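You operate a simulated robot arm through the tools that you are given. There is no shell and no other tool. Be economical: measure what you need, move in short steps, check, and stop when the job is done.

Carry out the task below with a simulated robot arm. There is one attempt and no reset: what you move stays moved.

TASK
Empty and shut the ball cleaner, wipe the splash off its lid, turn the knob to START.
Fine: the ball goes on the cream tray; use the blue pad from beside the cream tray and put it back. What is to be rubbed or washed off counts as gone when no trace of it is left.

The check looks at the end state, three seconds after you hand in, the way a careful person would. Anything else that was tipped, shoved, dropped, spilled or broken makes it a failure. A push-on lid holds only when it is set on centred and level and pressed home; a screw cap is set on level and turned clockwise until tight.

THE ROBOT
A 6-joint arm with a two-finger parallel gripper, fixed in place. Base frame: the origin is at the foot of the arm, x ahead of it, y to its left, z up; the work surface is at about z = 0.888. Readings come in m, rad, newtons and seconds.
With the tool pointing down near the work surface it reaches from about 0.24 to 0.64 m from the base axis. Its first joint turns from -1.152 to 1.152 rad. Payload 2.7 kg.
Tool frame: the origin (TCP) lies between the finger pads and is the grasp point; the fingertips stand 0.023 m ahead of it; z points along the fingers, y is the line along which they close. The gripper opens to 0.094 m. The fingers are 0.038 m wide and 0.01 m thick; the gripper's body (0.054 by 0.096 m) begins 0.039 m behind the TCP.
Orientation is told as [roll, pitch, yaw] about the base's x, y, z axes, in that order, counted from this pose: with the fingers straight down and closing along the base's y, the tool's x points along the base's -x, its y along +y and its z along -z.

THE INTERFACE
- The arm moves only by the tool arm_command. Its argument "deltas" is a list that holds one entry, the list of rows, each a list of 7 numbers: the shift along the tool's x, y, z in m, then the turn, a rotation vector about the tool's x, y, z in rad, then the opening, from 0 (shut) to 1 (fully open). In form: [[[tx, ty, tz, ax, ay, az, grip], ...]]. A call has 1 to 20 rows; each row is the pose to reach, as a shift and turn from the pose commanded when the call began, along the tool's axes at that moment. Rows are played at 5 a second. More than 0.05 m and 0.15 rad between two rows, or a gripper value outside its range, and nothing of the call is played. Where a pose cannot be reached the arm comes as near as it can. A force on the tool above 70 N (or 10 N above the force at the start of the call, whichever is more), or a blocked arm, ends the call early, and 0.2 s more pass. The fingers move at their own pace (about 0.045 m/s each) and stop on an object; they squeeze with about 41 N. The grip force told is the motor's: it shows also when the fingers shut on nothing. Time passes only in rows, and 0.2 s behind the last, so rows that repeat a pose let the fingers close. The reply holds the time, the measured pose of the TCP, the force on the tool along the base axes, the opening and the grip force, in the units named above and with some noise, with the torque about the TCP (base axes, N m) and any sound that the robot's microphone picked up.
- Cameras (640 x 400 px; columns grow to the right, rows downward): "scene" is fixed at [0.0774, -0.4235, 1.4114]; the picture's right is [0.76, -0.65, 0.00], its down [-0.37, -0.43, -0.83] and it looks along [0.54, 0.63, -0.56] (base axes); focal length 224 px, centre (320, 200). "wrist" rides on the gripper at [0.086, 0.016, -0.075] in the tool frame; the picture's right is [-0.18, 0.98, 0.00], its down [-0.58, -0.11, -0.81] and it looks along [-0.79, -0.15, 0.59] (tool axes); focal length 243 px, centre (320, 200). There is no depth. A picture from a camera that has moved, and an enlarged one, comes with that camera's place and axes in the base frame and with its lens. The place of the scene camera against the robot may be out by one fixed shift of up to 0.012 m in any direction.
- camera(camera): a new picture of that camera. The clock stands still meanwhile.
- close_up(camera, box): a new picture of the part [left, top, right, bottom] of that camera's present view, enlarged. The clock stands still meanwhile.
- sign_off(): hands the job in; it is judged then, once.

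Go step by step. Nothing tells you positions but the pictures and the camera data: compare them with the known pose of the tool, close in by small moves and look again before you grip or let go. The budget is 120 turns and 84 pictures, counting those below and the enlarged ones. Unless the task says otherwise, let go and move clear before handing in, and close with one line.

The tools are called after ">>>" as a command line: name --argument value ..., lists and objects as JSON in quotes. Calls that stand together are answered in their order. arm_command: Moves the arm, as the interface text tells. Its arguments: {"type":"object","properties":{"deltas":{"type":"array"}},"required":["deltas"]} The other tools are called the same way: camera (camera) takes a picture; close_up (camera, box) takes an enlarged picture of a part of a camera's view; sign_off () hands the job in.

At the start:

```text
time: 0.0
tcp_pos: [0.3439, -0.0997, 1.2943]
tcp_rot: [0.0, -0.003, 0.0]
ft_force: [0.1, 0.7, 0.5]
moment: [0.02, 0.02, -0.01]
grip_width: 0.094
grip_force: 0.0
```

scene: 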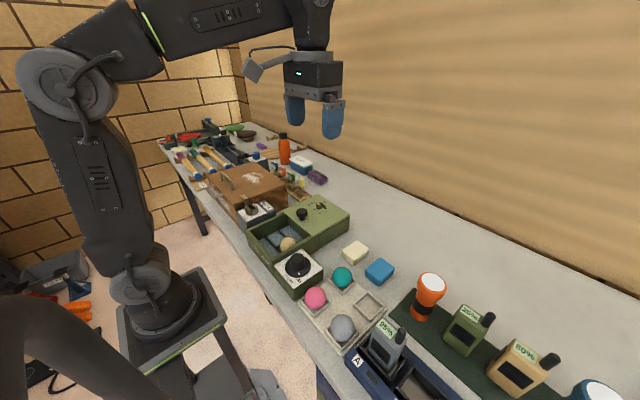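
wrist: 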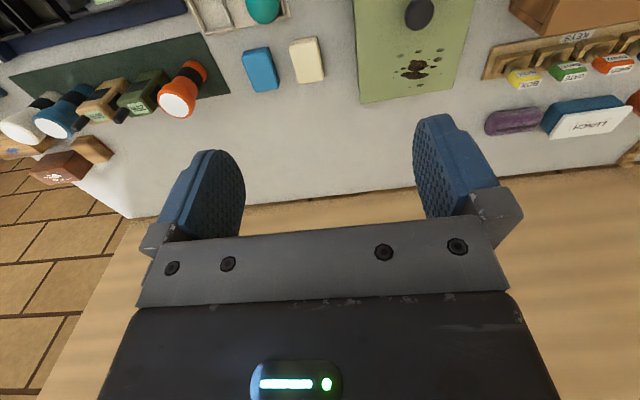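

I see a green ball cleaner with a sliding lid (slid off to the back), a ball inside, a knob at the front, a cream tray with balls, and blue and cream pads beside it. I'll look closer first.

>>> close_up --camera "scene" --box '[230, 180, 410, 360]'

>>> close_up --camera "scene" --box '[240, 190, 360, 300]'

```text
2.22 times, centred on (320, 270) of scene
camera zoom: at [0.0774, -0.4235, 1.4114], right [0.76, -0.65, 0.0], down [-0.37, -0.43, -0.83], along [0.54, 0.63, -0.56], focal length 499 px, centre (320, 44)
```

zoom: 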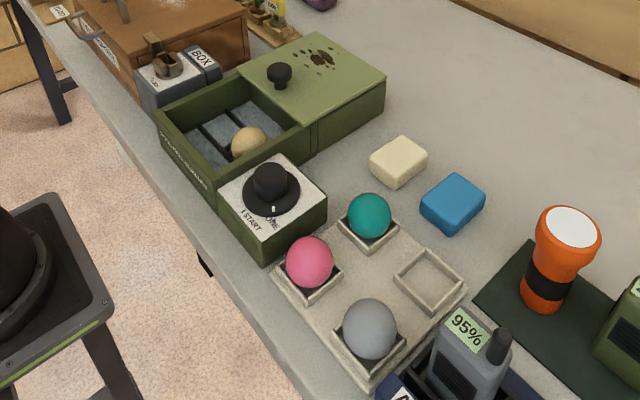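

```text
3.64 times, centred on (300, 245) of scene
camera zoom: at [0.0774, -0.4235, 1.4114], right [0.76, -0.65, 0.0], down [-0.37, -0.43, -0.83], along [0.54, 0.63, -0.56], focal length 816 px, centre (393, 36)
```

zoom: 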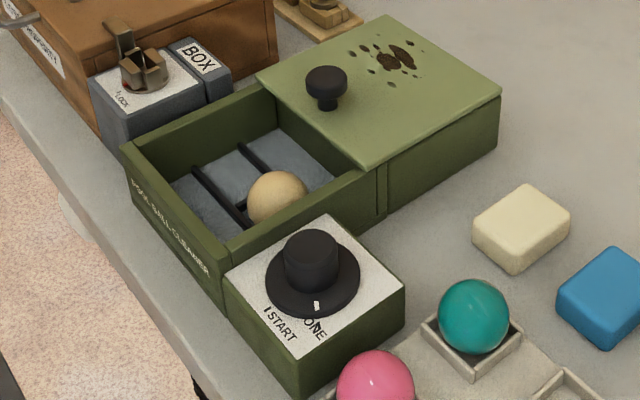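

>>> arm_command --deltas '[[[0.04, 0.02, 0, 0, 0, 0, 1], [0.08, 0.04, 0, 0, 0, 0, 1], [0.1, 0.06, 0.04, 0, 0, 0, 1], [0.1, 0.06, 0.08, 0, 0, 0, 1], [0.1, 0.06, 0.08, 0, 0, 0, 1]]]'

>>> camera --camera "wrist"

```text
time: 1.2
tcp_pos: [0.2401, -0.0377, 1.2152]
tcp_rot: [-0.001, -0.002, 0.002]
ft_force: [0.3, 0.7, -0.5]
moment: [0.01, 0.04, 0.0]
grip_width: 0.094
grip_force: 0.0
```

```text
79 pictures are left
camera wrist: at [0.1546, -0.022, 1.2894], right [0.18, 0.98, 0.0], down [0.58, -0.11, 0.81], along [0.79, -0.15, -0.59], focal length 243 px, centre (320, 200)
```

wrist: 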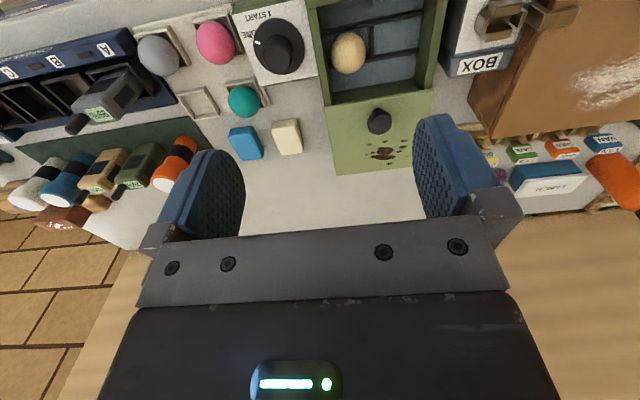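

>>> close_up --camera "wrist" --box '[220, 0, 460, 180]'

>>> arm_command --deltas '[[[0, -0.04, 0.03, 0, 0, 0, 1], [0, -0.06, 0.07, 0, 0, 0, 1], [0, -0.06, 0.07, 0, 0, 0, 1]]]'

>>> camera --camera "wrist"

>>> close_up --camera "wrist" --box '[220, 0, 500, 180]'

```text
2.22 times, centred on (340, 90) of wrist
camera zoom: at [0.1546, -0.022, 1.2894], right [0.18, 0.98, 0.0], down [0.58, -0.11, 0.81], along [0.79, -0.15, -0.59], focal length 539 px, centre (276, 444)
```

zoom: 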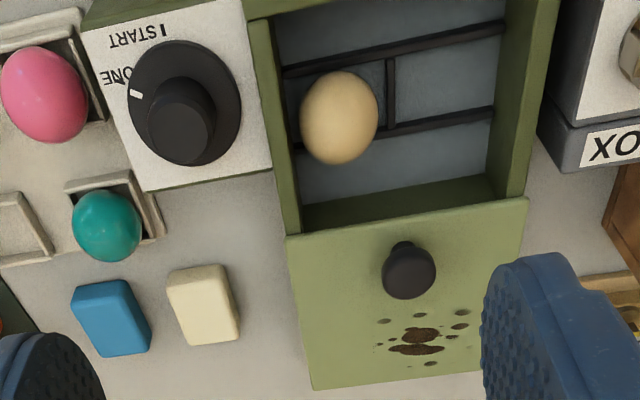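

```text
time: 2.0
tcp_pos: [0.2434, -0.098, 1.1452]
tcp_rot: [0.0, -0.002, 0.0]
ft_force: [0.7, -0.1, -0.2]
moment: [0.03, 0.01, -0.02]
grip_width: 0.0939
grip_force: 0.0
```

```text
77 pictures are left
camera wrist: at [0.1562, -0.0811, 1.2198], right [0.18, 0.98, 0.0], down [0.58, -0.11, 0.81], along [0.79, -0.15, -0.59], focal length 243 px, centre (320, 200)
```

wrist: 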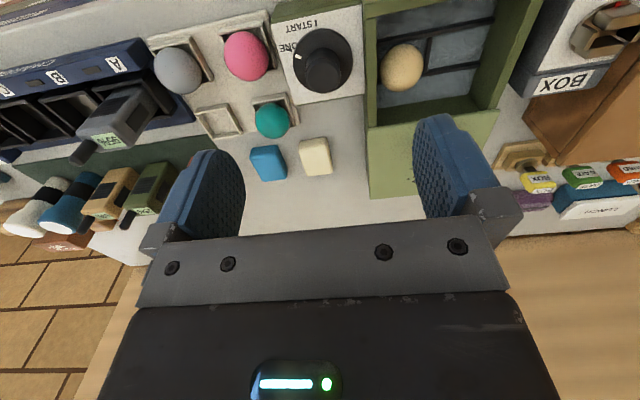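

```text
2.22 times, centred on (360, 90) of wrist
camera zoom: at [0.1562, -0.0811, 1.2198], right [0.18, 0.98, 0.0], down [0.58, -0.11, 0.81], along [0.79, -0.15, -0.59], focal length 539 px, centre (231, 444)
```

zoom: 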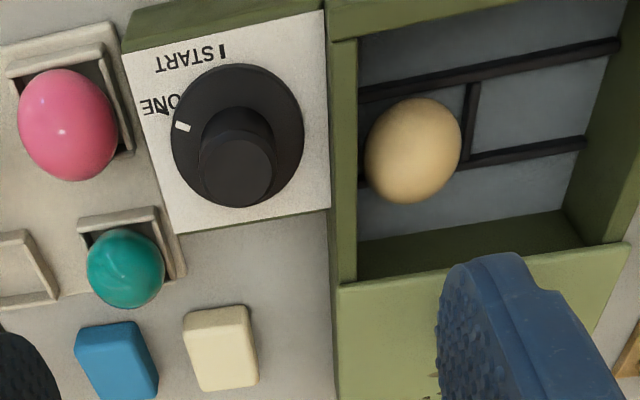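

The ball sits at about (0.311, -0.011, 0.922) near one wall, the rim is at z≈0.954, and the free tray socket is near (0.353, -0.276). I'll turn the tool by -90° so it closes along x, and go above the ball.

>>> arm_command --deltas '[[[-0.006, 0.008, 0, 0, 0, 0.14, 0.8], [-0.012, 0.016, 0, 0, 0, 0.28, 0.8], [-0.018, 0.024, 0, 0, 0, 0.42, 0.8], [-0.024, 0.032, 0.005, 0, 0, 0.56, 0.8], [-0.03, 0.04, 0.01, 0, 0, 0.7, 0.8], [-0.036, 0.048, 0.015, 0, 0, 0.84, 0.8], [-0.042, 0.056, 0.02, 0, 0, 0.98, 0.8], [-0.048, 0.064, 0.03, 0, 0, 1.12, 0.8], [-0.056, 0.072, 0.04, 0, 0, 1.26, 0.8], [-0.062, 0.08, 0.05, 0, 0, 1.4, 0.8], [-0.0676, 0.0866, 0.055, 0, 0, 1.5, 0.8], [-0.0676, 0.0866, 0.055, 0, 0, 1.5708, 0.8], [-0.0676, 0.0866, 0.055, 0, 0, 1.5708, 0.8]]]'

>>> camera --camera "wrist"

>>> close_up --camera "scene" --box '[210, 120, 370, 300]'

```text
time: 4.8
tcp_pos: [0.3125, -0.0141, 1.0893]
tcp_rot: [0.001, 0.0, -1.573]
ft_force: [-0.4, 0.1, 0.3]
moment: [0.03, 0.03, -0.02]
grip_width: 0.0752
grip_force: 0.2
```

```text
75 pictures are left
camera wrist: at [0.3291, 0.0732, 1.1643], right [0.98, -0.19, 0.0], down [-0.11, -0.58, 0.81], along [-0.15, -0.79, -0.59], focal length 243 px, centre (320, 200)
```

wrist: 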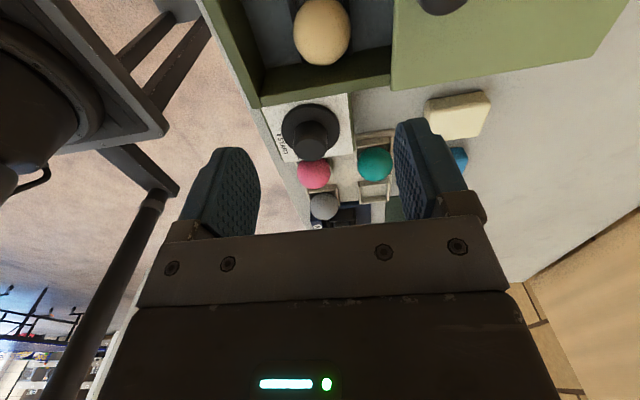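

```text
2.22 times, centred on (290, 210) of scene
camera zoom: at [0.0774, -0.4235, 1.4114], right [0.76, -0.65, 0.0], down [-0.37, -0.43, -0.83], along [0.54, 0.63, -0.56], focal length 499 px, centre (387, 178)
```

zoom: 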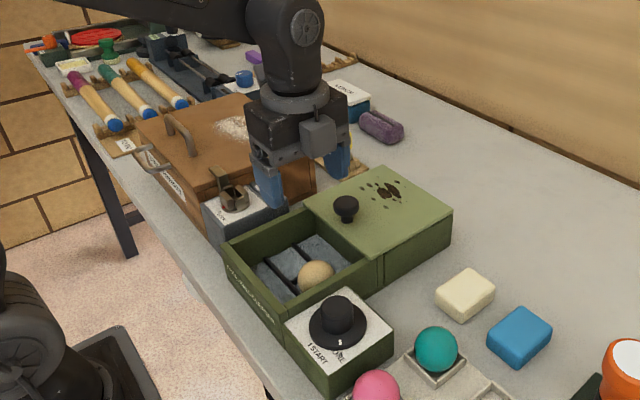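

>>> arm_command --deltas '[[[0.002, 0.0005, 0.04, 0, 0, 0, 0.8], [0.002, 0.0005, 0.08, 0, 0, 0, 0.8], [0.002, 0.0005, 0.11, 0, 0, 0, 0.8], [0.002, 0.0005, 0.125, 0, 0, 0, 0.8], [0.002, 0.0005, 0.125, 0, 0, 0, 0.8]]]'

>>> camera --camera "wrist"

>>> close_up --camera "scene" --box '[210, 160, 370, 300]'

```text
time: 6.0
tcp_pos: [0.313, -0.0104, 0.9637]
tcp_rot: [0.001, -0.001, -1.571]
ft_force: [-1.1, 0.6, -0.5]
moment: [0.0, -0.02, 0.0]
grip_width: 0.0752
grip_force: 0.1
```

```text
73 pictures are left
camera wrist: at [0.3286, 0.0752, 1.0383], right [0.98, -0.18, 0.0], down [-0.11, -0.58, 0.81], along [-0.15, -0.79, -0.59], focal length 243 px, centre (320, 200)
```

wrist: 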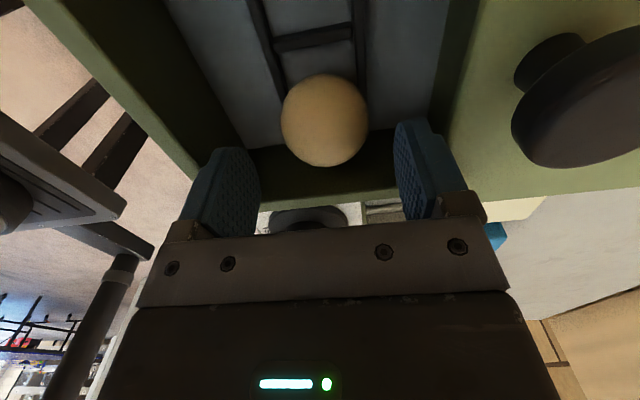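

```text
2.86 times, centred on (290, 230) of scene
camera zoom: at [0.0774, -0.4235, 1.4114], right [0.76, -0.65, 0.0], down [-0.37, -0.43, -0.83], along [0.54, 0.63, -0.56], focal length 642 px, centre (406, 114)
```

zoom: 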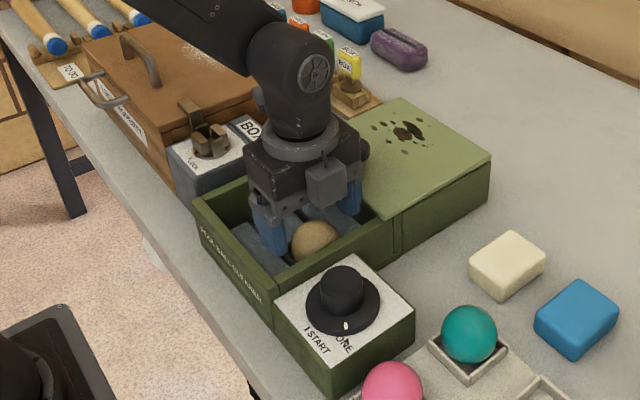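

>>> arm_command --deltas '[[[0.0025, 0.002, 0.02, 0, 0, 0, 0.8], [0.0025, 0.002, 0.0375, 0, 0, 0, 0.8], [0.0025, 0.002, 0.0375, 0, 0, 0, 0.8], [0.0025, 0.002, 0.0375, 0, 0, 0, 0.4], [0.0025, 0.002, 0.0375, 0, 0, 0, 0.4], [0.0025, 0.002, 0.0375, 0, 0, 0, 0.4], [0.0025, 0.002, 0.0375, 0, 0, 0, 0.4]]]'

>>> camera --camera "wrist"

```text
time: 7.6
tcp_pos: [0.3158, -0.0072, 0.9271]
tcp_rot: [0.002, 0.0, -1.571]
ft_force: [0.6, 0.1, 0.1]
moment: [0.02, 0.01, -0.03]
grip_width: 0.0506
grip_force: 41.1
```

```text
71 pictures are left
camera wrist: at [0.3318, 0.0785, 1.0018], right [0.98, -0.18, 0.0], down [-0.11, -0.58, 0.81], along [-0.15, -0.79, -0.59], focal length 243 px, centre (320, 200)
```

wrist: 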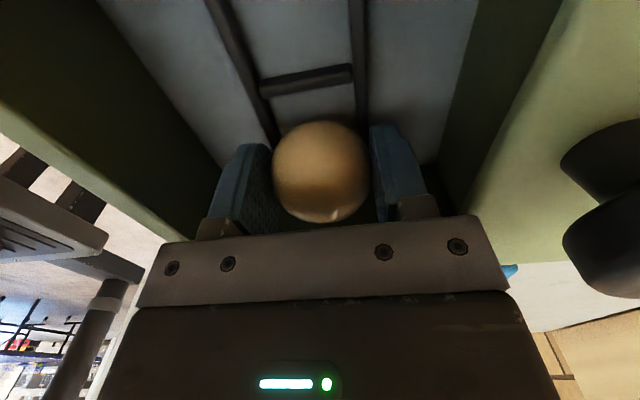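

The ball is held at a width of 0.0506. I'll lift it and carry it over to the empty socket.

>>> arm_command --deltas '[[[0, 0, -0.03, 0, 0, 0, 0.4], [0, 0, -0.07, 0, 0, 0, 0.4], [0, 0, -0.11, 0, 0, 0, 0.4], [-0.03, 0.005, -0.14, 0, 0, 0, 0.4], [-0.07, 0.01, -0.14, 0, 0, 0, 0.4], [-0.11, 0.015, -0.14, 0, 0, 0, 0.4], [-0.15, 0.02, -0.14, 0, 0, 0, 0.4], [-0.19, 0.025, -0.14, 0, 0, 0, 0.4], [-0.23, 0.03, -0.14, 0, 0, 0, 0.4], [-0.26, 0.035, -0.14, 0, 0, 0, 0.4], [-0.2685, 0.0372, -0.14, 0, 0, 0, 0.4], [-0.2685, 0.0372, -0.14, 0, 0, 0, 0.4]]]'

>>> camera --camera "wrist"

>>> close_up --camera "scene" --box '[270, 220, 450, 380]'

```text
time: 10.2
tcp_pos: [0.3528, -0.2766, 1.0674]
tcp_rot: [0.002, 0.0, -1.572]
ft_force: [-0.5, 0.6, -1.0]
moment: [-0.01, -0.01, -0.02]
grip_width: 0.0508
grip_force: 41.3
```

```text
70 pictures are left
camera wrist: at [0.3689, -0.1903, 1.1424], right [0.98, -0.18, 0.0], down [-0.11, -0.58, 0.81], along [-0.15, -0.79, -0.59], focal length 243 px, centre (320, 200)
```

wrist: 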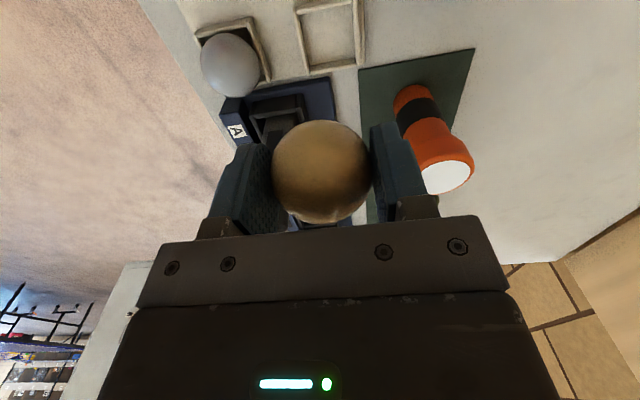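

```text
2.50 times, centred on (360, 300) of scene
camera zoom: at [0.0774, -0.4235, 1.4114], right [0.76, -0.65, 0.0], down [-0.37, -0.43, -0.83], along [0.54, 0.63, -0.56], focal length 561 px, centre (220, -50)
```

zoom: 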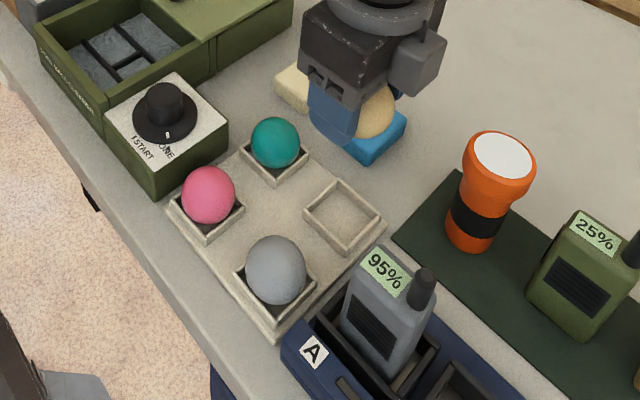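

>>> arm_command --deltas '[[[0.001, 0.002, 0.04, 0, 0, 0, 0.4], [0.001, 0.002, 0.08, 0, 0, 0, 0.4], [0.001, 0.002, 0.08, 0, 0, 0, 0.4]]]'

>>> camera --camera "wrist"

>>> close_up --camera "scene" --box '[300, 240, 420, 340]'

```text
time: 11.0
tcp_pos: [0.3539, -0.2756, 0.9861]
tcp_rot: [0.003, -0.001, -1.57]
ft_force: [-0.4, -0.4, -2.3]
moment: [0.03, -0.01, 0.0]
grip_width: 0.0506
grip_force: 41.1
```

```text
68 pictures are left
camera wrist: at [0.3704, -0.1895, 1.0611], right [0.98, -0.18, 0.0], down [-0.11, -0.58, 0.81], along [-0.15, -0.79, -0.59], focal length 243 px, centre (320, 200)
```

wrist: 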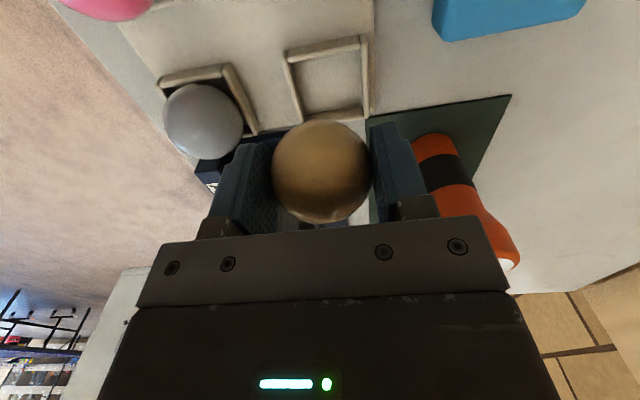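

```text
4.00 times, centred on (360, 290) of scene
camera zoom: at [0.0774, -0.4235, 1.4114], right [0.76, -0.65, 0.0], down [-0.37, -0.43, -0.83], along [0.54, 0.63, -0.56], focal length 898 px, centre (160, -160)
```

zoom: 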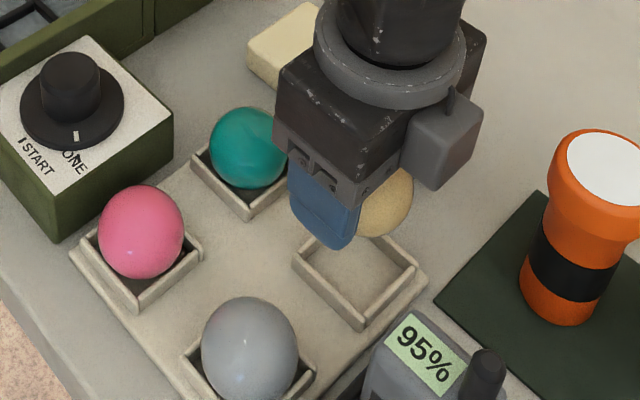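

>>> arm_command --deltas '[[[0.001, 0.003, 0.02, 0, 0, 0, 0.4], [0.001, 0.003, 0.036, 0, 0, 0, 0.4], [0.001, 0.003, 0.036, 0, 0, 0, 0.4]]]'

>>> camera --camera "wrist"

>>> close_up --camera "scene" --box '[300, 240, 420, 340]'

```text
time: 11.8
tcp_pos: [0.3578, -0.2741, 0.9516]
tcp_rot: [-0.001, 0.0, -1.57]
ft_force: [0.3, -0.4, -2.4]
moment: [0.05, 0.0, 0.0]
grip_width: 0.0506
grip_force: 40.9
```

```text
66 pictures are left
camera wrist: at [0.3742, -0.1889, 1.0261], right [0.98, -0.18, 0.0], down [-0.11, -0.58, 0.81], along [-0.15, -0.79, -0.59], focal length 243 px, centre (320, 200)
```

wrist: 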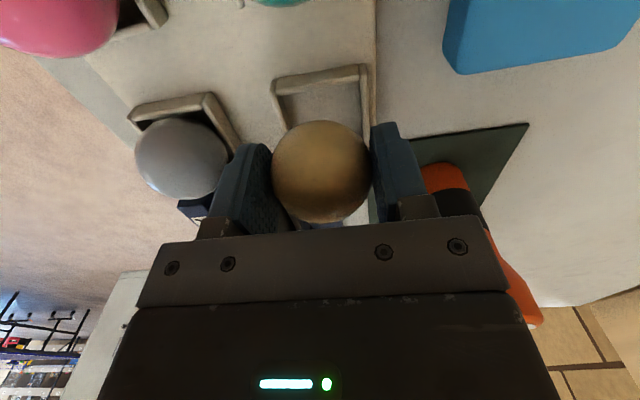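

```text
4.00 times, centred on (360, 290) of scene
camera zoom: at [0.0774, -0.4235, 1.4114], right [0.76, -0.65, 0.0], down [-0.37, -0.43, -0.83], along [0.54, 0.63, -0.56], focal length 898 px, centre (160, -160)
```

zoom: 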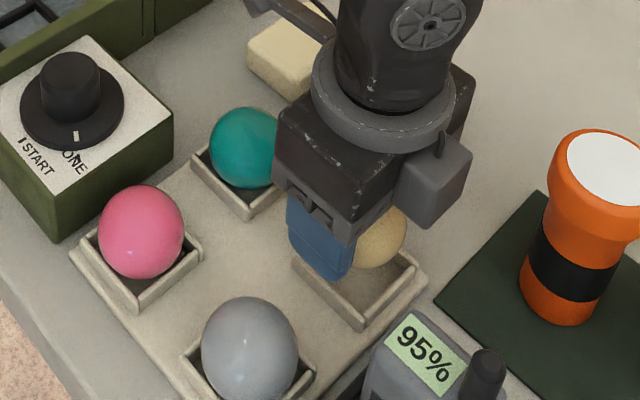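

>>> arm_command --deltas '[[[0, 0.002, 0.01, 0, 0, 0, 0.4], [0, 0.002, 0.018, 0, 0, 0, 0.4], [0, 0.002, 0.022, 0, 0, 0, 0.4], [0, 0.002, 0.022, 0, 0, 0, 0.4]]]'

>>> camera --camera "wrist"

>>> close_up --camera "scene" --box '[300, 240, 420, 340]'

```text
time: 12.8
tcp_pos: [0.3595, -0.2764, 0.9287]
tcp_rot: [0.002, 0.001, -1.57]
ft_force: [0.6, -0.1, -0.6]
moment: [-0.01, 0.03, 0.05]
grip_width: 0.0506
grip_force: 40.9
```

```text
64 pictures are left
camera wrist: at [0.3765, -0.1886, 1.0035], right [0.98, -0.18, 0.0], down [-0.11, -0.58, 0.81], along [-0.15, -0.79, -0.59], focal length 243 px, centre (320, 200)
```

wrist: 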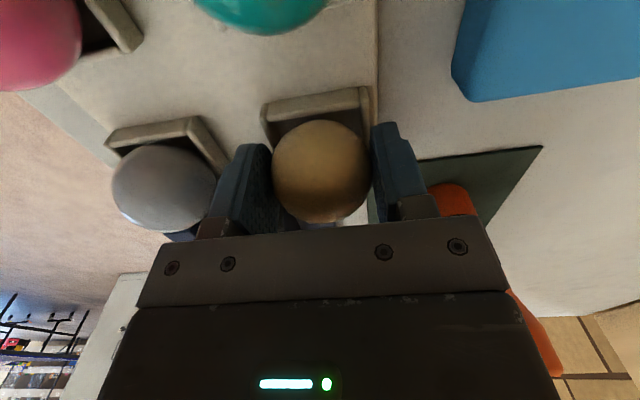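

```text
4.00 times, centred on (360, 290) of scene
camera zoom: at [0.0774, -0.4235, 1.4114], right [0.76, -0.65, 0.0], down [-0.37, -0.43, -0.83], along [0.54, 0.63, -0.56], focal length 898 px, centre (160, -160)
```

zoom: 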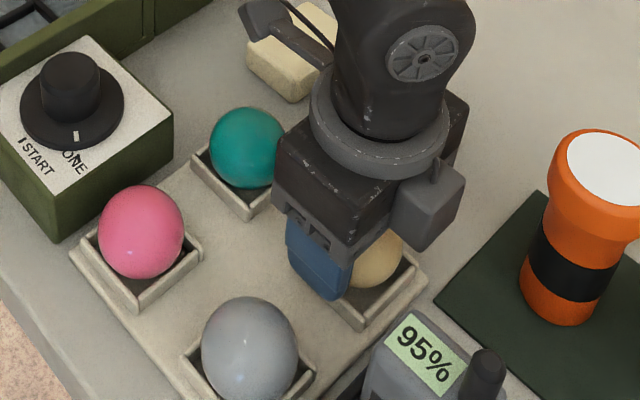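

>>> arm_command --deltas '[[[0, 0, 0.002, 0, 0, 0, 0.4], [0, 0, 0.004, 0, 0, 0, 0.4], [0, 0, 0.005, 0, 0, 0, 0.4], [0, 0, 0.005, 0, 0, 0, 0.4]]]'

```text
time: 13.8
tcp_pos: [0.3592, -0.276, 0.9255]
tcp_rot: [0.004, -0.001, -1.572]
ft_force: [-1.1, -12.0, 12.6]
moment: [-0.02, 0.12, 0.0]
grip_width: 0.0504
grip_force: 41.6
```

>>> arm_command --deltas '[[[-0.002, 0, -0.002, 0, 0, 0, 0.4], [-0.003, 0, 0.0, 0, 0, 0, 0.4], [-0.003, 0, 0.001, 0, 0, 0, 0.4], [-0.003, 0, 0.001, 0, 0, 0, 0.4]]]'

```text
time: 14.8
tcp_pos: [0.3602, -0.2753, 0.9256]
tcp_rot: [0.006, 0.001, -1.571]
ft_force: [3.5, 14.1, 40.8]
moment: [0.58, 1.04, -0.36]
grip_width: 0.0506
grip_force: 41.1
```

>>> arm_command --deltas '[[[0.0015, 0, -0.002, 0, 0, 0, 0.4], [0.0015, 0, -0.002, 0, 0, 0, 0.4]]]'

>>> close_up --camera "wrist" --box '[180, 50, 420, 250]'

```text
time: 15.4
tcp_pos: [0.3594, -0.2778, 0.9254]
tcp_rot: [0.002, 0.0, -1.571]
ft_force: [6.5, -0.5, 16.3]
moment: [0.16, 0.31, -0.19]
grip_width: 0.0508
grip_force: 41.1
```

```text
2.00 times, centred on (300, 150) of wrist
camera zoom: at [0.3753, -0.1903, 0.9994], right [0.98, -0.18, 0.0], down [-0.11, -0.58, 0.81], along [-0.15, -0.79, -0.59], focal length 485 px, centre (360, 300)
```

zoom: 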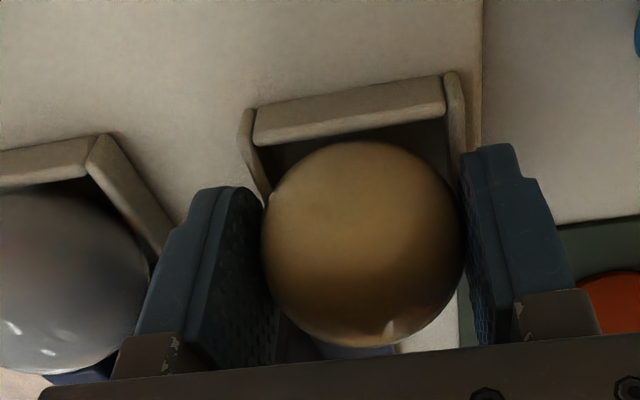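

>>> arm_command --deltas '[[[0, 0, -0.001, 0, 0, 0, 0.56], [0, 0, -0.001, 0, 0, 0, 0.66], [0, 0, -0.001, 0, 0, 0, 0.66]]]'

>>> camera --camera "wrist"

```text
time: 16.2
tcp_pos: [0.3574, -0.2758, 0.9264]
tcp_rot: [-0.001, 0.002, -1.575]
ft_force: [-9.5, -0.5, 15.0]
moment: [-0.28, -0.17, -0.23]
grip_width: 0.0573
grip_force: 0.0
```

```text
61 pictures are left
camera wrist: at [0.3746, -0.1904, 0.9996], right [0.98, -0.19, 0.0], down [-0.11, -0.58, 0.81], along [-0.15, -0.79, -0.59], focal length 243 px, centre (320, 200)
```

wrist: 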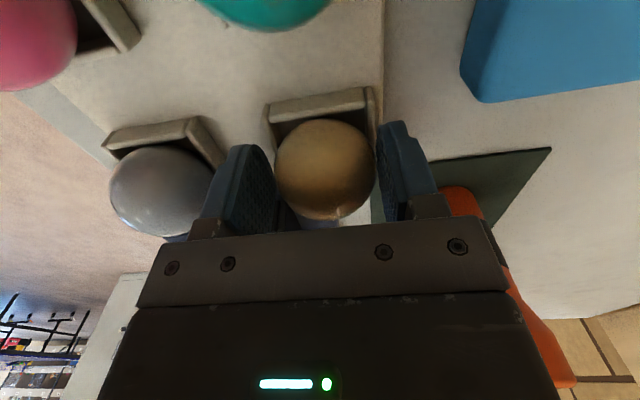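

>>> arm_command --deltas '[[[0, 0, -0.003, 0, 0, 0, 0.62], [0, 0, -0.004, 0, 0, 0, 0.62], [0, 0, -0.004, 0, 0, 0, 0.66]]]'

>>> close_up --camera "wrist" --box '[180, 50, 420, 250]'

```text
time: 17.0
tcp_pos: [0.3586, -0.2757, 0.9299]
tcp_rot: [0.002, 0.001, -1.571]
ft_force: [-0.4, -0.3, 0.1]
moment: [-0.05, 0.03, 0.01]
grip_width: 0.062
grip_force: 0.0
```

```text
2.00 times, centred on (300, 150) of wrist
camera zoom: at [0.3755, -0.1897, 1.0041], right [0.98, -0.18, 0.0], down [-0.11, -0.58, 0.81], along [-0.15, -0.79, -0.59], focal length 485 px, centre (360, 300)
```

zoom: 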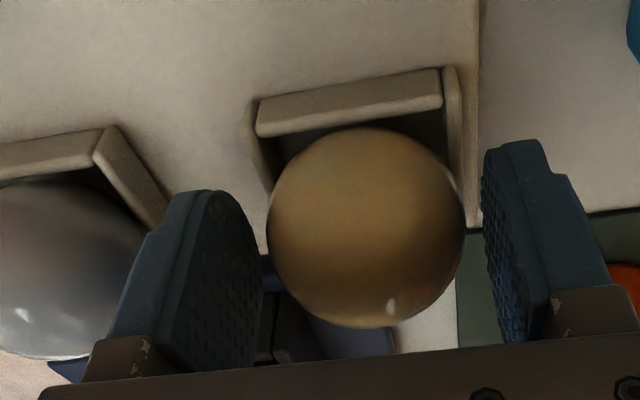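

The ball is free and sits in the socket. I'll rise straight up and look.

>>> arm_command --deltas '[[[0, 0, -0.03, 0, 0, 0, 0.66], [0, 0, -0.07, 0, 0, 0, 0.66], [0, 0, -0.11, 0, 0, 0, 0.66], [0, 0, -0.15, 0, 0, 0, 0.66], [0, 0, -0.15, 0, 0, 0, 0.66]]]'

>>> camera --camera "wrist"

>>> close_up --camera "scene" --box '[280, 220, 440, 360]'

```text
time: 18.2
tcp_pos: [0.3607, -0.2774, 1.0786]
tcp_rot: [0.001, 0.002, -1.57]
ft_force: [0.5, -0.2, 0.4]
moment: [0.02, 0.04, -0.02]
grip_width: 0.062
grip_force: 0.1
```

```text
59 pictures are left
camera wrist: at [0.3765, -0.1911, 1.1529], right [0.98, -0.18, 0.0], down [-0.11, -0.58, 0.81], along [-0.15, -0.79, -0.59], focal length 243 px, centre (320, 200)
```

wrist: 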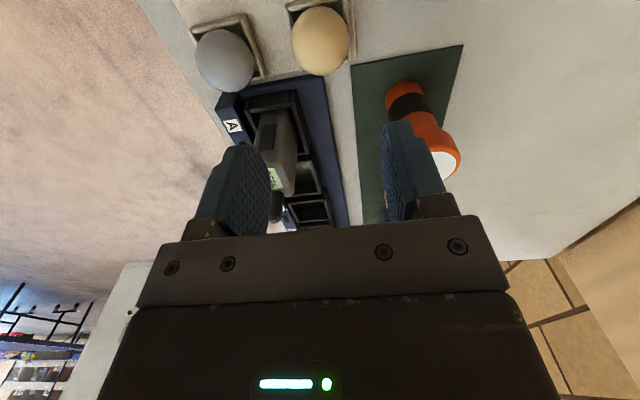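

```text
2.86 times, centred on (360, 290) of scene
camera zoom: at [0.0773, -0.4235, 1.4114], right [0.76, -0.65, 0.0], down [-0.37, -0.43, -0.83], along [0.54, 0.63, -0.56], focal length 642 px, centre (206, -57)
```

zoom: 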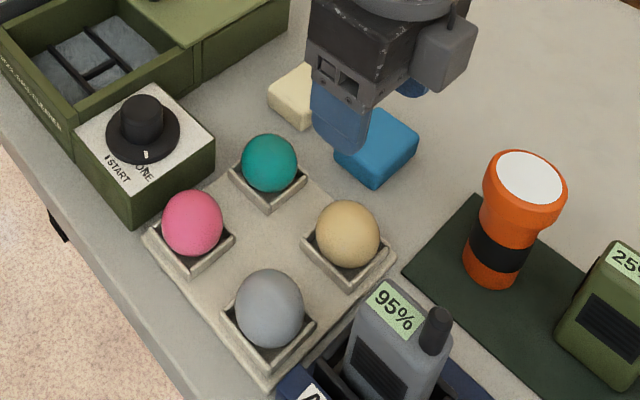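

The ball is seated. Next I'll rotate back to yaw 0 and view the blue pad.

>>> arm_command --deltas '[[[0.005, -0.002, 0, 0, 0, -0.14, 0.66], [0.01, -0.004, 0, 0, 0, -0.28, 0.66], [0.015, -0.006, 0, 0, 0, -0.42, 0.66], [0.02, -0.008, 0, 0, 0, -0.56, 0.66], [0.025, -0.01, 0, 0, 0, -0.7, 0.66], [0.03, -0.012, 0, 0, 0, -0.84, 0.66], [0.035, -0.014, 0, 0, 0, -0.98, 0.66], [0.04, -0.016, 0, 0, 0, -1.12, 0.66], [0.045, -0.018, 0, 0, 0, -1.26, 0.66], [0.05, -0.02, 0, 0, 0, -1.4, 0.66], [0.055, -0.02, 0, 0, 0, -1.5, 0.66], [0.055, -0.02, 0, 0, 0, -1.5708, 0.66], [0.055, -0.02, 0, 0, 0, -1.5708, 0.66]]]'

>>> camera --camera "wrist"

>>> close_up --camera "wrist" --box '[220, 20, 420, 145]'

```text
time: 21.0
tcp_pos: [0.3394, -0.2203, 1.08]
tcp_rot: [0.001, -0.002, 0.0]
ft_force: [0.1, -0.2, 0.0]
moment: [0.03, -0.03, 0.01]
grip_width: 0.0619
grip_force: 0.1
```

```text
57 pictures are left
camera wrist: at [0.2524, -0.205, 1.1548], right [0.18, 0.98, 0.0], down [0.58, -0.11, 0.81], along [0.79, -0.15, -0.59], focal length 243 px, centre (320, 200)
```

wrist: 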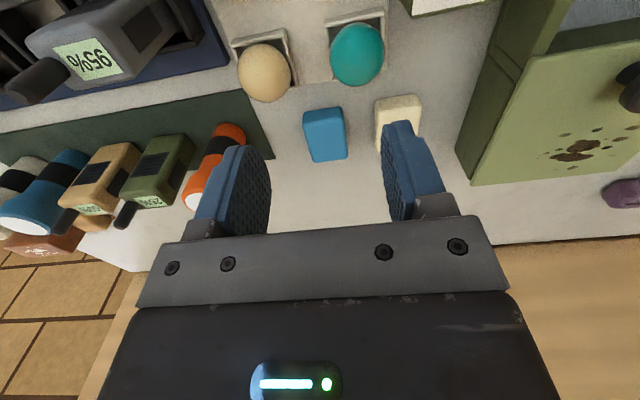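

```text
3.20 times, centred on (320, 82) of wrist
camera zoom: at [0.2524, -0.205, 1.1548], right [0.18, 0.98, 0.0], down [0.58, -0.11, 0.81], along [0.79, -0.15, -0.59], focal length 776 px, centre (320, 576)
```

zoom: 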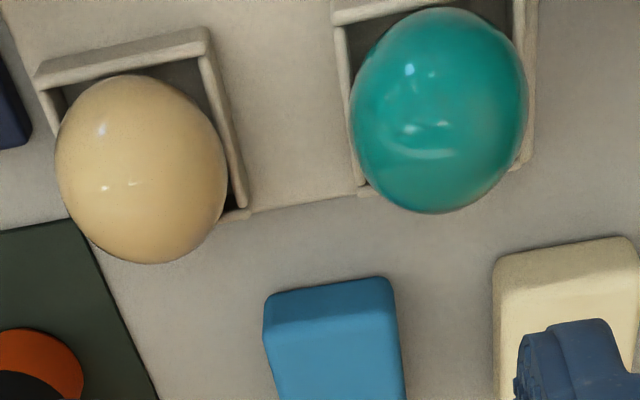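

>>> arm_command --deltas '[[[-0.04, -0.006, 0, 0, 0, 0, 0.8], [-0.08, -0.012, 0.02, 0, 0, 0, 0.8], [-0.115, -0.0157, 0.06, 0, 0, 0, 0.8], [-0.115, -0.0157, 0.1, 0, 0, 0, 0.8], [-0.115, -0.0157, 0.1, 0, 0, 0, 0.8]]]'

>>> camera --camera "wrist"

>>> close_up --camera "scene" --box '[300, 200, 460, 340]'

```text
refused: row 3 steps farther than a row can; nothing moved
```

```text
55 pictures are left
camera wrist: at [0.2524, -0.205, 1.1548], right [0.18, 0.98, 0.0], down [0.58, -0.11, 0.81], along [0.79, -0.15, -0.59], focal length 243 px, centre (320, 200)
```

wrist: 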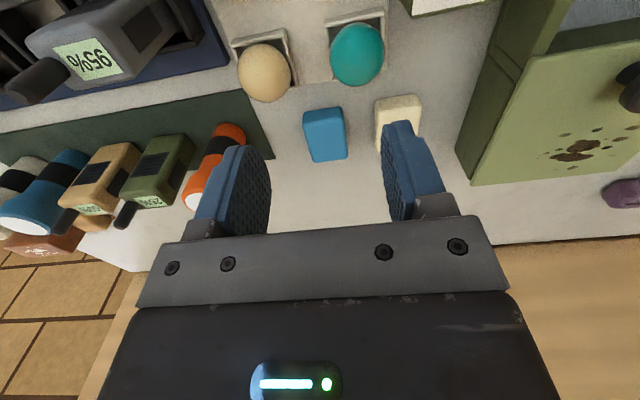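

```text
2.86 times, centred on (380, 270) of scene
camera zoom: at [0.0774, -0.4235, 1.4114], right [0.76, -0.65, 0.0], down [-0.37, -0.43, -0.83], along [0.54, 0.63, -0.56], focal length 642 px, centre (149, 0)
```

zoom: 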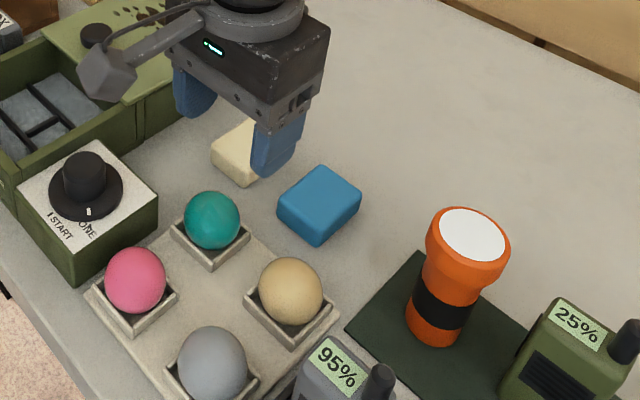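

>>> arm_command --deltas '[[[-0.03, -0.005, 0, 0, 0, 0, 0.8], [-0.06, -0.01, 0.02, 0, 0, 0, 0.8], [-0.09, -0.0157, 0.05, 0, 0, 0, 0.8], [-0.115, -0.0157, 0.08, 0, 0, 0, 0.8], [-0.115, -0.0157, 0.1, 0, 0, 0, 0.8], [-0.115, -0.0157, 0.1, 0, 0, 0, 0.8]]]'

>>> camera --camera "wrist"

>>> close_up --camera "scene" --box '[300, 200, 460, 340]'

```text
time: 22.4
tcp_pos: [0.454, -0.2361, 0.9794]
tcp_rot: [0.001, -0.001, 0.0]
ft_force: [0.1, -0.5, -0.1]
moment: [0.01, 0.01, 0.0]
grip_width: 0.0755
grip_force: 0.2
```

```text
53 pictures are left
camera wrist: at [0.3677, -0.2213, 1.0532], right [0.18, 0.98, 0.0], down [0.58, -0.11, 0.81], along [0.79, -0.15, -0.59], focal length 243 px, centre (320, 200)
```

wrist: 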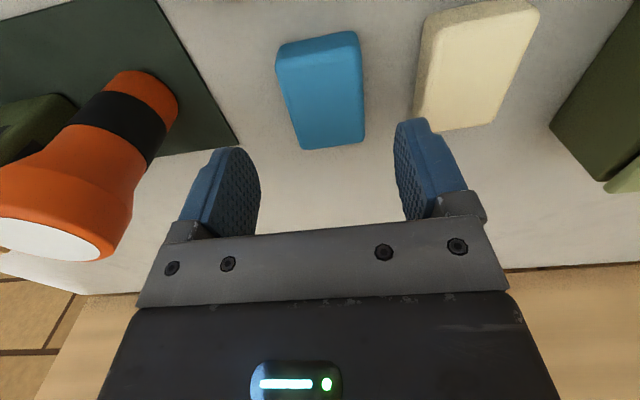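

```text
2.86 times, centred on (380, 270) of scene
camera zoom: at [0.0774, -0.4235, 1.4114], right [0.76, -0.65, 0.0], down [-0.37, -0.43, -0.83], along [0.54, 0.63, -0.56], focal length 642 px, centre (149, 0)
```

zoom: 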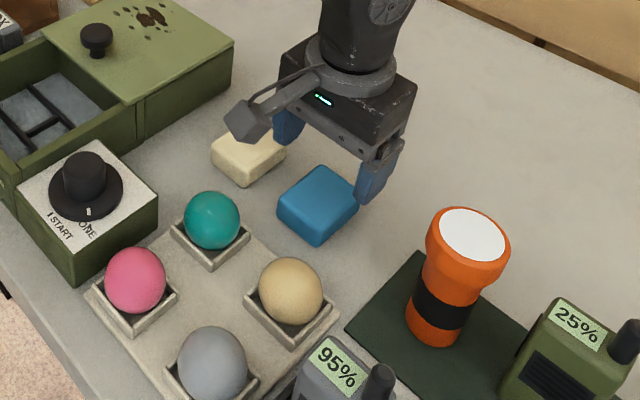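

>>> arm_command --deltas '[[[-0.003, 0.0018, 0.03, 0, 0, 0, 0.8], [-0.003, 0.0018, 0.055, 0, 0, 0, 0.8], [-0.003, 0.0018, 0.06, 0, 0, 0, 0.8], [-0.003, 0.0018, 0.06, 0, 0, 0, 0.8]]]'

>>> camera --camera "wrist"

```text
time: 23.4
tcp_pos: [0.4582, -0.2356, 0.9206]
tcp_rot: [0.002, 0.0, 0.0]
ft_force: [-1.0, -0.8, 0.4]
moment: [0.04, 0.02, 0.03]
grip_width: 0.075
grip_force: 0.0
```

```text
51 pictures are left
camera wrist: at [0.3714, -0.2192, 0.9947], right [0.18, 0.98, 0.0], down [0.58, -0.11, 0.81], along [0.79, -0.15, -0.59], focal length 243 px, centre (320, 200)
```

wrist: 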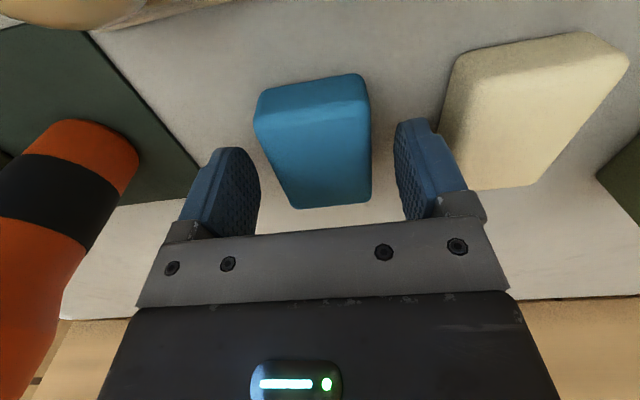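

>>> arm_command --deltas '[[[0, 0, 0, 0, 0, 0, 0.6], [0, 0, 0, 0, 0, 0, 0.4], [0, 0, 0, 0, 0, 0, 0.3], [0, 0, 0, 0, 0, 0, 0.3], [0, 0, 0, 0, 0, 0, 0.3]]]'

>>> camera --camera "wrist"

```text
time: 24.6
tcp_pos: [0.4586, -0.2352, 0.9205]
tcp_rot: [0.0, -0.002, -0.001]
ft_force: [-0.1, -0.7, 0.3]
moment: [-0.03, -0.01, 0.01]
grip_width: 0.0507
grip_force: 40.3
```

```text
50 pictures are left
camera wrist: at [0.3714, -0.2192, 0.9949], right [0.18, 0.98, 0.0], down [0.58, -0.11, 0.81], along [0.79, -0.15, -0.59], focal length 243 px, centre (320, 200)
```

wrist: 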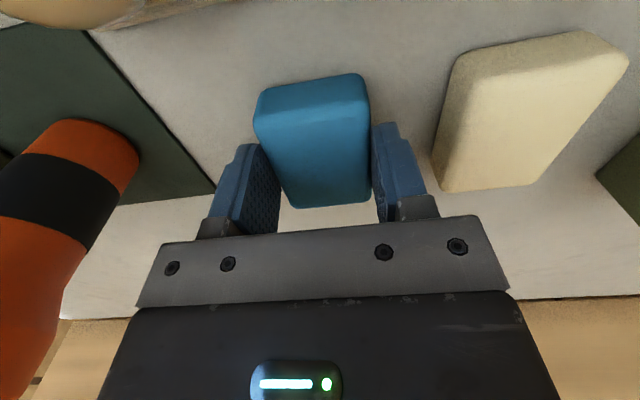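

The pad is gripped with about 9 mm of it showing below the fingertips. I'll lift it and carry it over the lid splash (x≈0.45–0.51, y≈0–0.073, lid top z≈0.954).

>>> arm_command --deltas '[[[0, 0, -0.03, 0, 0, 0, 0.3], [0, 0, -0.07, 0, 0, 0, 0.3], [0, 0, -0.11, 0, 0, 0, 0.3], [0, 0.02, -0.14, 0, 0, 0, 0.3], [-0.005, 0.06, -0.14, 0, 0, 0, 0.3], [-0.01, 0.1, -0.14, 0, 0, 0, 0.3], [-0.012, 0.14, -0.14, 0, 0, 0, 0.3], [-0.014, 0.18, -0.14, 0, 0, 0, 0.3], [-0.016, 0.22, -0.14, 0, 0, 0, 0.3], [-0.0164, 0.235, -0.13, 0, 0, 0, 0.3], [-0.0164, 0.235, -0.1, 0, 0, 0, 0.3], [-0.0164, 0.235, -0.1, 0, 0, 0, 0.3]]]'

>>> camera --camera "wrist"

>>> close_up --camera "scene" --box '[240, 150, 400, 280]'

```text
time: 27.2
tcp_pos: [0.4739, -0.0002, 1.0182]
tcp_rot: [0.001, -0.002, -0.001]
ft_force: [0.5, -0.4, -0.7]
moment: [0.02, 0.01, 0.02]
grip_width: 0.0505
grip_force: 41.0
```

```text
49 pictures are left
camera wrist: at [0.3867, 0.016, 1.0924], right [0.18, 0.98, 0.0], down [0.58, -0.11, 0.81], along [0.79, -0.15, -0.59], focal length 243 px, centre (320, 200)
```

wrist: 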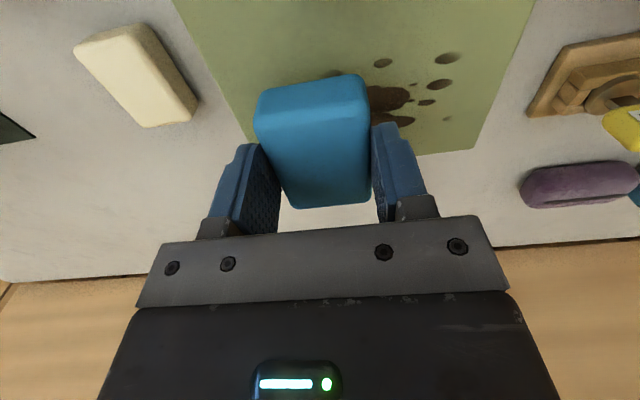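

```text
3.08 times, centred on (320, 215) of scene
camera zoom: at [0.0774, -0.4235, 1.4114], right [0.76, -0.65, 0.0], down [-0.37, -0.43, -0.83], along [0.54, 0.63, -0.56], focal length 691 px, centre (320, 154)
```

zoom: 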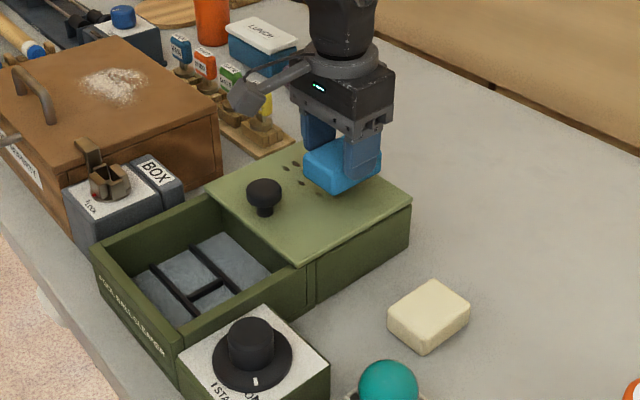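

>>> arm_command --deltas '[[[0, -0.012, 0.015, 0, 0, 0, 0.3], [0, -0.012, 0.027, 0, 0, 0, 0.3], [0, -0.012, 0.031, 0, 0, 0, 0.3], [0, -0.012, 0.032, 0, 0, 0, 0.3]]]'

```text
time: 28.2
tcp_pos: [0.4768, -0.0133, 0.9929]
tcp_rot: [0.003, -0.016, -0.001]
ft_force: [0.5, 5.8, 41.1]
moment: [0.16, -0.11, 0.04]
grip_width: 0.0506
grip_force: 40.5
```

>>> arm_command --deltas '[[[0, 0.0, -0.003, 0, 0, 0, 0.3], [0, 0.015, -0.003, 0, 0, 0, 0.3], [0, 0.03, -0.003, 0, 0, 0, 0.3], [0, 0.045, -0.003, 0, 0, 0, 0.3], [0, 0.06, -0.003, 0, 0, 0, 0.3], [0, 0.075, -0.003, 0, 0, 0, 0.3], [0, 0.085, -0.003, 0, 0, 0, 0.3], [0, 0.07, -0.003, 0, 0, 0, 0.3], [0, 0.05, -0.003, 0, 0, 0, 0.3], [0, 0.03, -0.003, 0, 0, 0, 0.3], [0, 0.01, -0.003, 0, 0, 0, 0.3], [0, 0.0, -0.003, 0, 0, 0, 0.3]]]'

>>> close_up --camera "scene" --box '[240, 150, 400, 280]'

>>> camera --camera "wrist"

```text
time: 30.8
tcp_pos: [0.4739, -0.012, 0.9922]
tcp_rot: [0.002, -0.006, 0.001]
ft_force: [0.8, 16.1, 22.6]
moment: [0.53, -0.36, 0.15]
grip_width: 0.0508
grip_force: 40.5
```

```text
3.08 times, centred on (320, 215) of scene
camera zoom: at [0.077, -0.4231, 1.4116], right [0.76, -0.65, 0.0], down [-0.37, -0.43, -0.83], along [0.54, 0.63, -0.56], focal length 691 px, centre (320, 154)
```

zoom: 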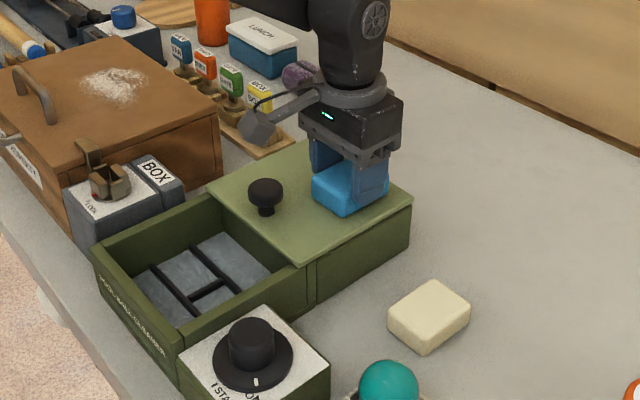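

```text
46 pictures are left
camera wrist: at [0.3872, 0.0044, 1.0668], right [0.18, 0.98, 0.0], down [0.58, -0.11, 0.81], along [0.8, -0.15, -0.59], focal length 243 px, centre (320, 200)
```

wrist: 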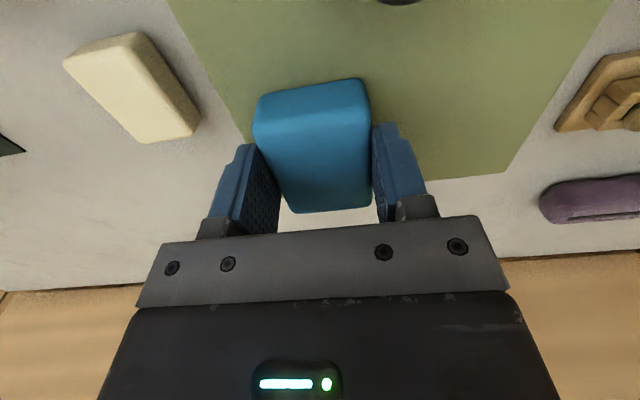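

>>> arm_command --deltas '[[[-0.008, 0.0, 0, 0, 0, 0, 0.3], [-0.016, 0.0, 0, 0, 0, 0, 0.3], [-0.016, 0.02, 0, 0, 0, 0, 0.3], [-0.016, 0.04, 0, 0, 0, 0, 0.3], [-0.016, 0.06, 0, 0, 0, 0, 0.3], [-0.016, 0.08, 0, 0, 0, 0, 0.3], [-0.016, 0.086, 0, 0, 0, 0, 0.3], [0, 0.086, 0, 0, 0, 0, 0.3], [0.014, 0.086, 0, 0, 0, 0, 0.3], [0.014, 0.07, 0, 0, 0, 0, 0.3], [0.014, 0.05, 0, 0, 0, 0, 0.3], [0.014, 0.03, 0, 0, 0, 0, 0.3], [0.014, 0.01, 0, 0, 0, 0, 0.3], [0.014, -0.005, 0, 0, 0, 0, 0.3], [0.014, -0.005, -0.03, 0, 0, 0, 0.3], [0.014, -0.005, -0.07, 0, 0, 0, 0.3], [0.014, -0.045, -0.08, 0, 0, 0, 0.3], [0.014, -0.09, -0.08, 0, 0, 0, 0.3], [0.014, -0.09, -0.08, 0, 0, 0, 0.3]]]'

>>> close_up --camera "scene" --box '[240, 170, 380, 270]'

```text
time: 34.8
tcp_pos: [0.4584, -0.1017, 1.0714]
tcp_rot: [0.0, -0.001, 0.001]
ft_force: [0.4, 0.7, -0.3]
moment: [-0.02, 0.03, -0.01]
grip_width: 0.0507
grip_force: 41.0
```

```text
4.00 times, centred on (310, 220) of scene
camera zoom: at [0.0773, -0.4235, 1.4114], right [0.76, -0.65, 0.0], down [-0.37, -0.43, -0.83], along [0.54, 0.63, -0.56], focal length 898 px, centre (360, 120)
```

zoom: 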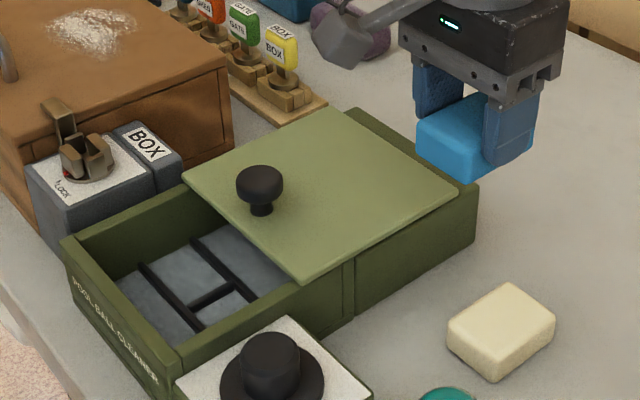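

The lid is wiped clean and slid a little toward shut. I'll return the pad to its original place.

>>> arm_command --deltas '[[[0, -0.04, 0, 0, 0, 0, 0.3], [0, -0.08, 0, 0, 0, 0, 0.3], [0, -0.12, 0, 0, 0, 0, 0.3], [0, -0.1335, 0.03, 0, 0, 0, 0.3], [0, -0.1335, 0.07, 0, 0, 0, 0.3], [0, -0.1335, 0.11, 0, 0, 0, 0.3], [0, -0.1335, 0.135, 0, 0, 0, 0.3], [0, -0.1335, 0.145, 0, 0, 0, 0.3], [0, -0.1335, 0.145, 0, 0, 0, 0.3]]]'

>>> camera --camera "wrist"

```text
time: 36.8
tcp_pos: [0.4581, -0.2373, 0.925]
tcp_rot: [-0.001, -0.001, 0.0]
ft_force: [0.4, -0.4, -0.4]
moment: [0.03, 0.02, -0.02]
grip_width: 0.0506
grip_force: 41.4
```

```text
44 pictures are left
camera wrist: at [0.3725, -0.2208, 0.9987], right [0.18, 0.98, 0.0], down [0.58, -0.11, 0.81], along [0.79, -0.15, -0.59], focal length 243 px, centre (320, 200)
```

wrist: 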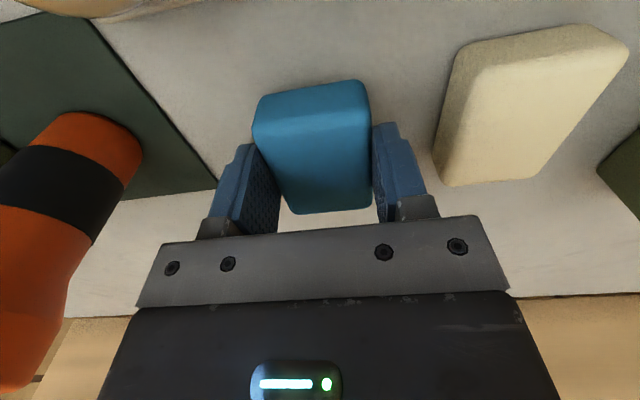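

>>> arm_command --deltas '[[[0, 0.002, 0.003, 0, 0, 0, 0.3], [0, 0.002, 0.006, 0, 0, 0, 0.3], [0, 0.002, 0.006, 0, 0, 0, 0.3]]]'

```text
time: 37.6
tcp_pos: [0.4579, -0.2345, 0.9194]
tcp_rot: [0.004, -0.002, 0.0]
ft_force: [0.0, -0.1, -1.1]
moment: [0.03, 0.03, 0.02]
grip_width: 0.0505
grip_force: 40.9
```

>>> arm_command --deltas '[[[0, 0, 0.0015, 0, 0, 0, 0.3], [0, 0, 0.003, 0, 0, 0, 0.3], [0, 0, 0.003, 0, 0, 0, 0.3]]]'

```text
time: 38.4
tcp_pos: [0.458, -0.234, 0.9171]
tcp_rot: [-0.002, -0.003, 0.0]
ft_force: [0.9, -0.9, 0.0]
moment: [-0.01, 0.0, 0.0]
grip_width: 0.0506
grip_force: 40.3
```

>>> arm_command --deltas '[[[0, 0, 0.0015, 0, 0, 0, 0.3], [0, 0, 0.002, 0, 0, 0, 0.3], [0, 0, 0.002, 0, 0, 0, 0.3]]]'

>>> camera --camera "wrist"

```text
time: 39.2
tcp_pos: [0.4606, -0.2349, 0.9163]
tcp_rot: [0.001, -0.003, 0.0]
ft_force: [-5.2, 0.8, 11.9]
moment: [0.09, 0.01, -0.01]
grip_width: 0.0507
grip_force: 41.3
```

```text
43 pictures are left
camera wrist: at [0.3732, -0.2181, 0.9905], right [0.18, 0.98, 0.0], down [0.58, -0.11, 0.81], along [0.79, -0.15, -0.59], focal length 243 px, centre (320, 200)
```

wrist: 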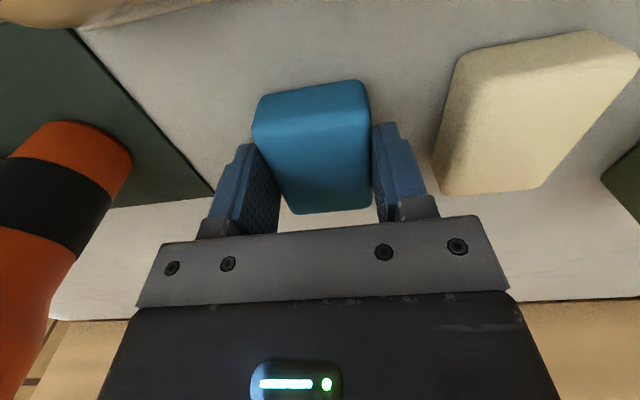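

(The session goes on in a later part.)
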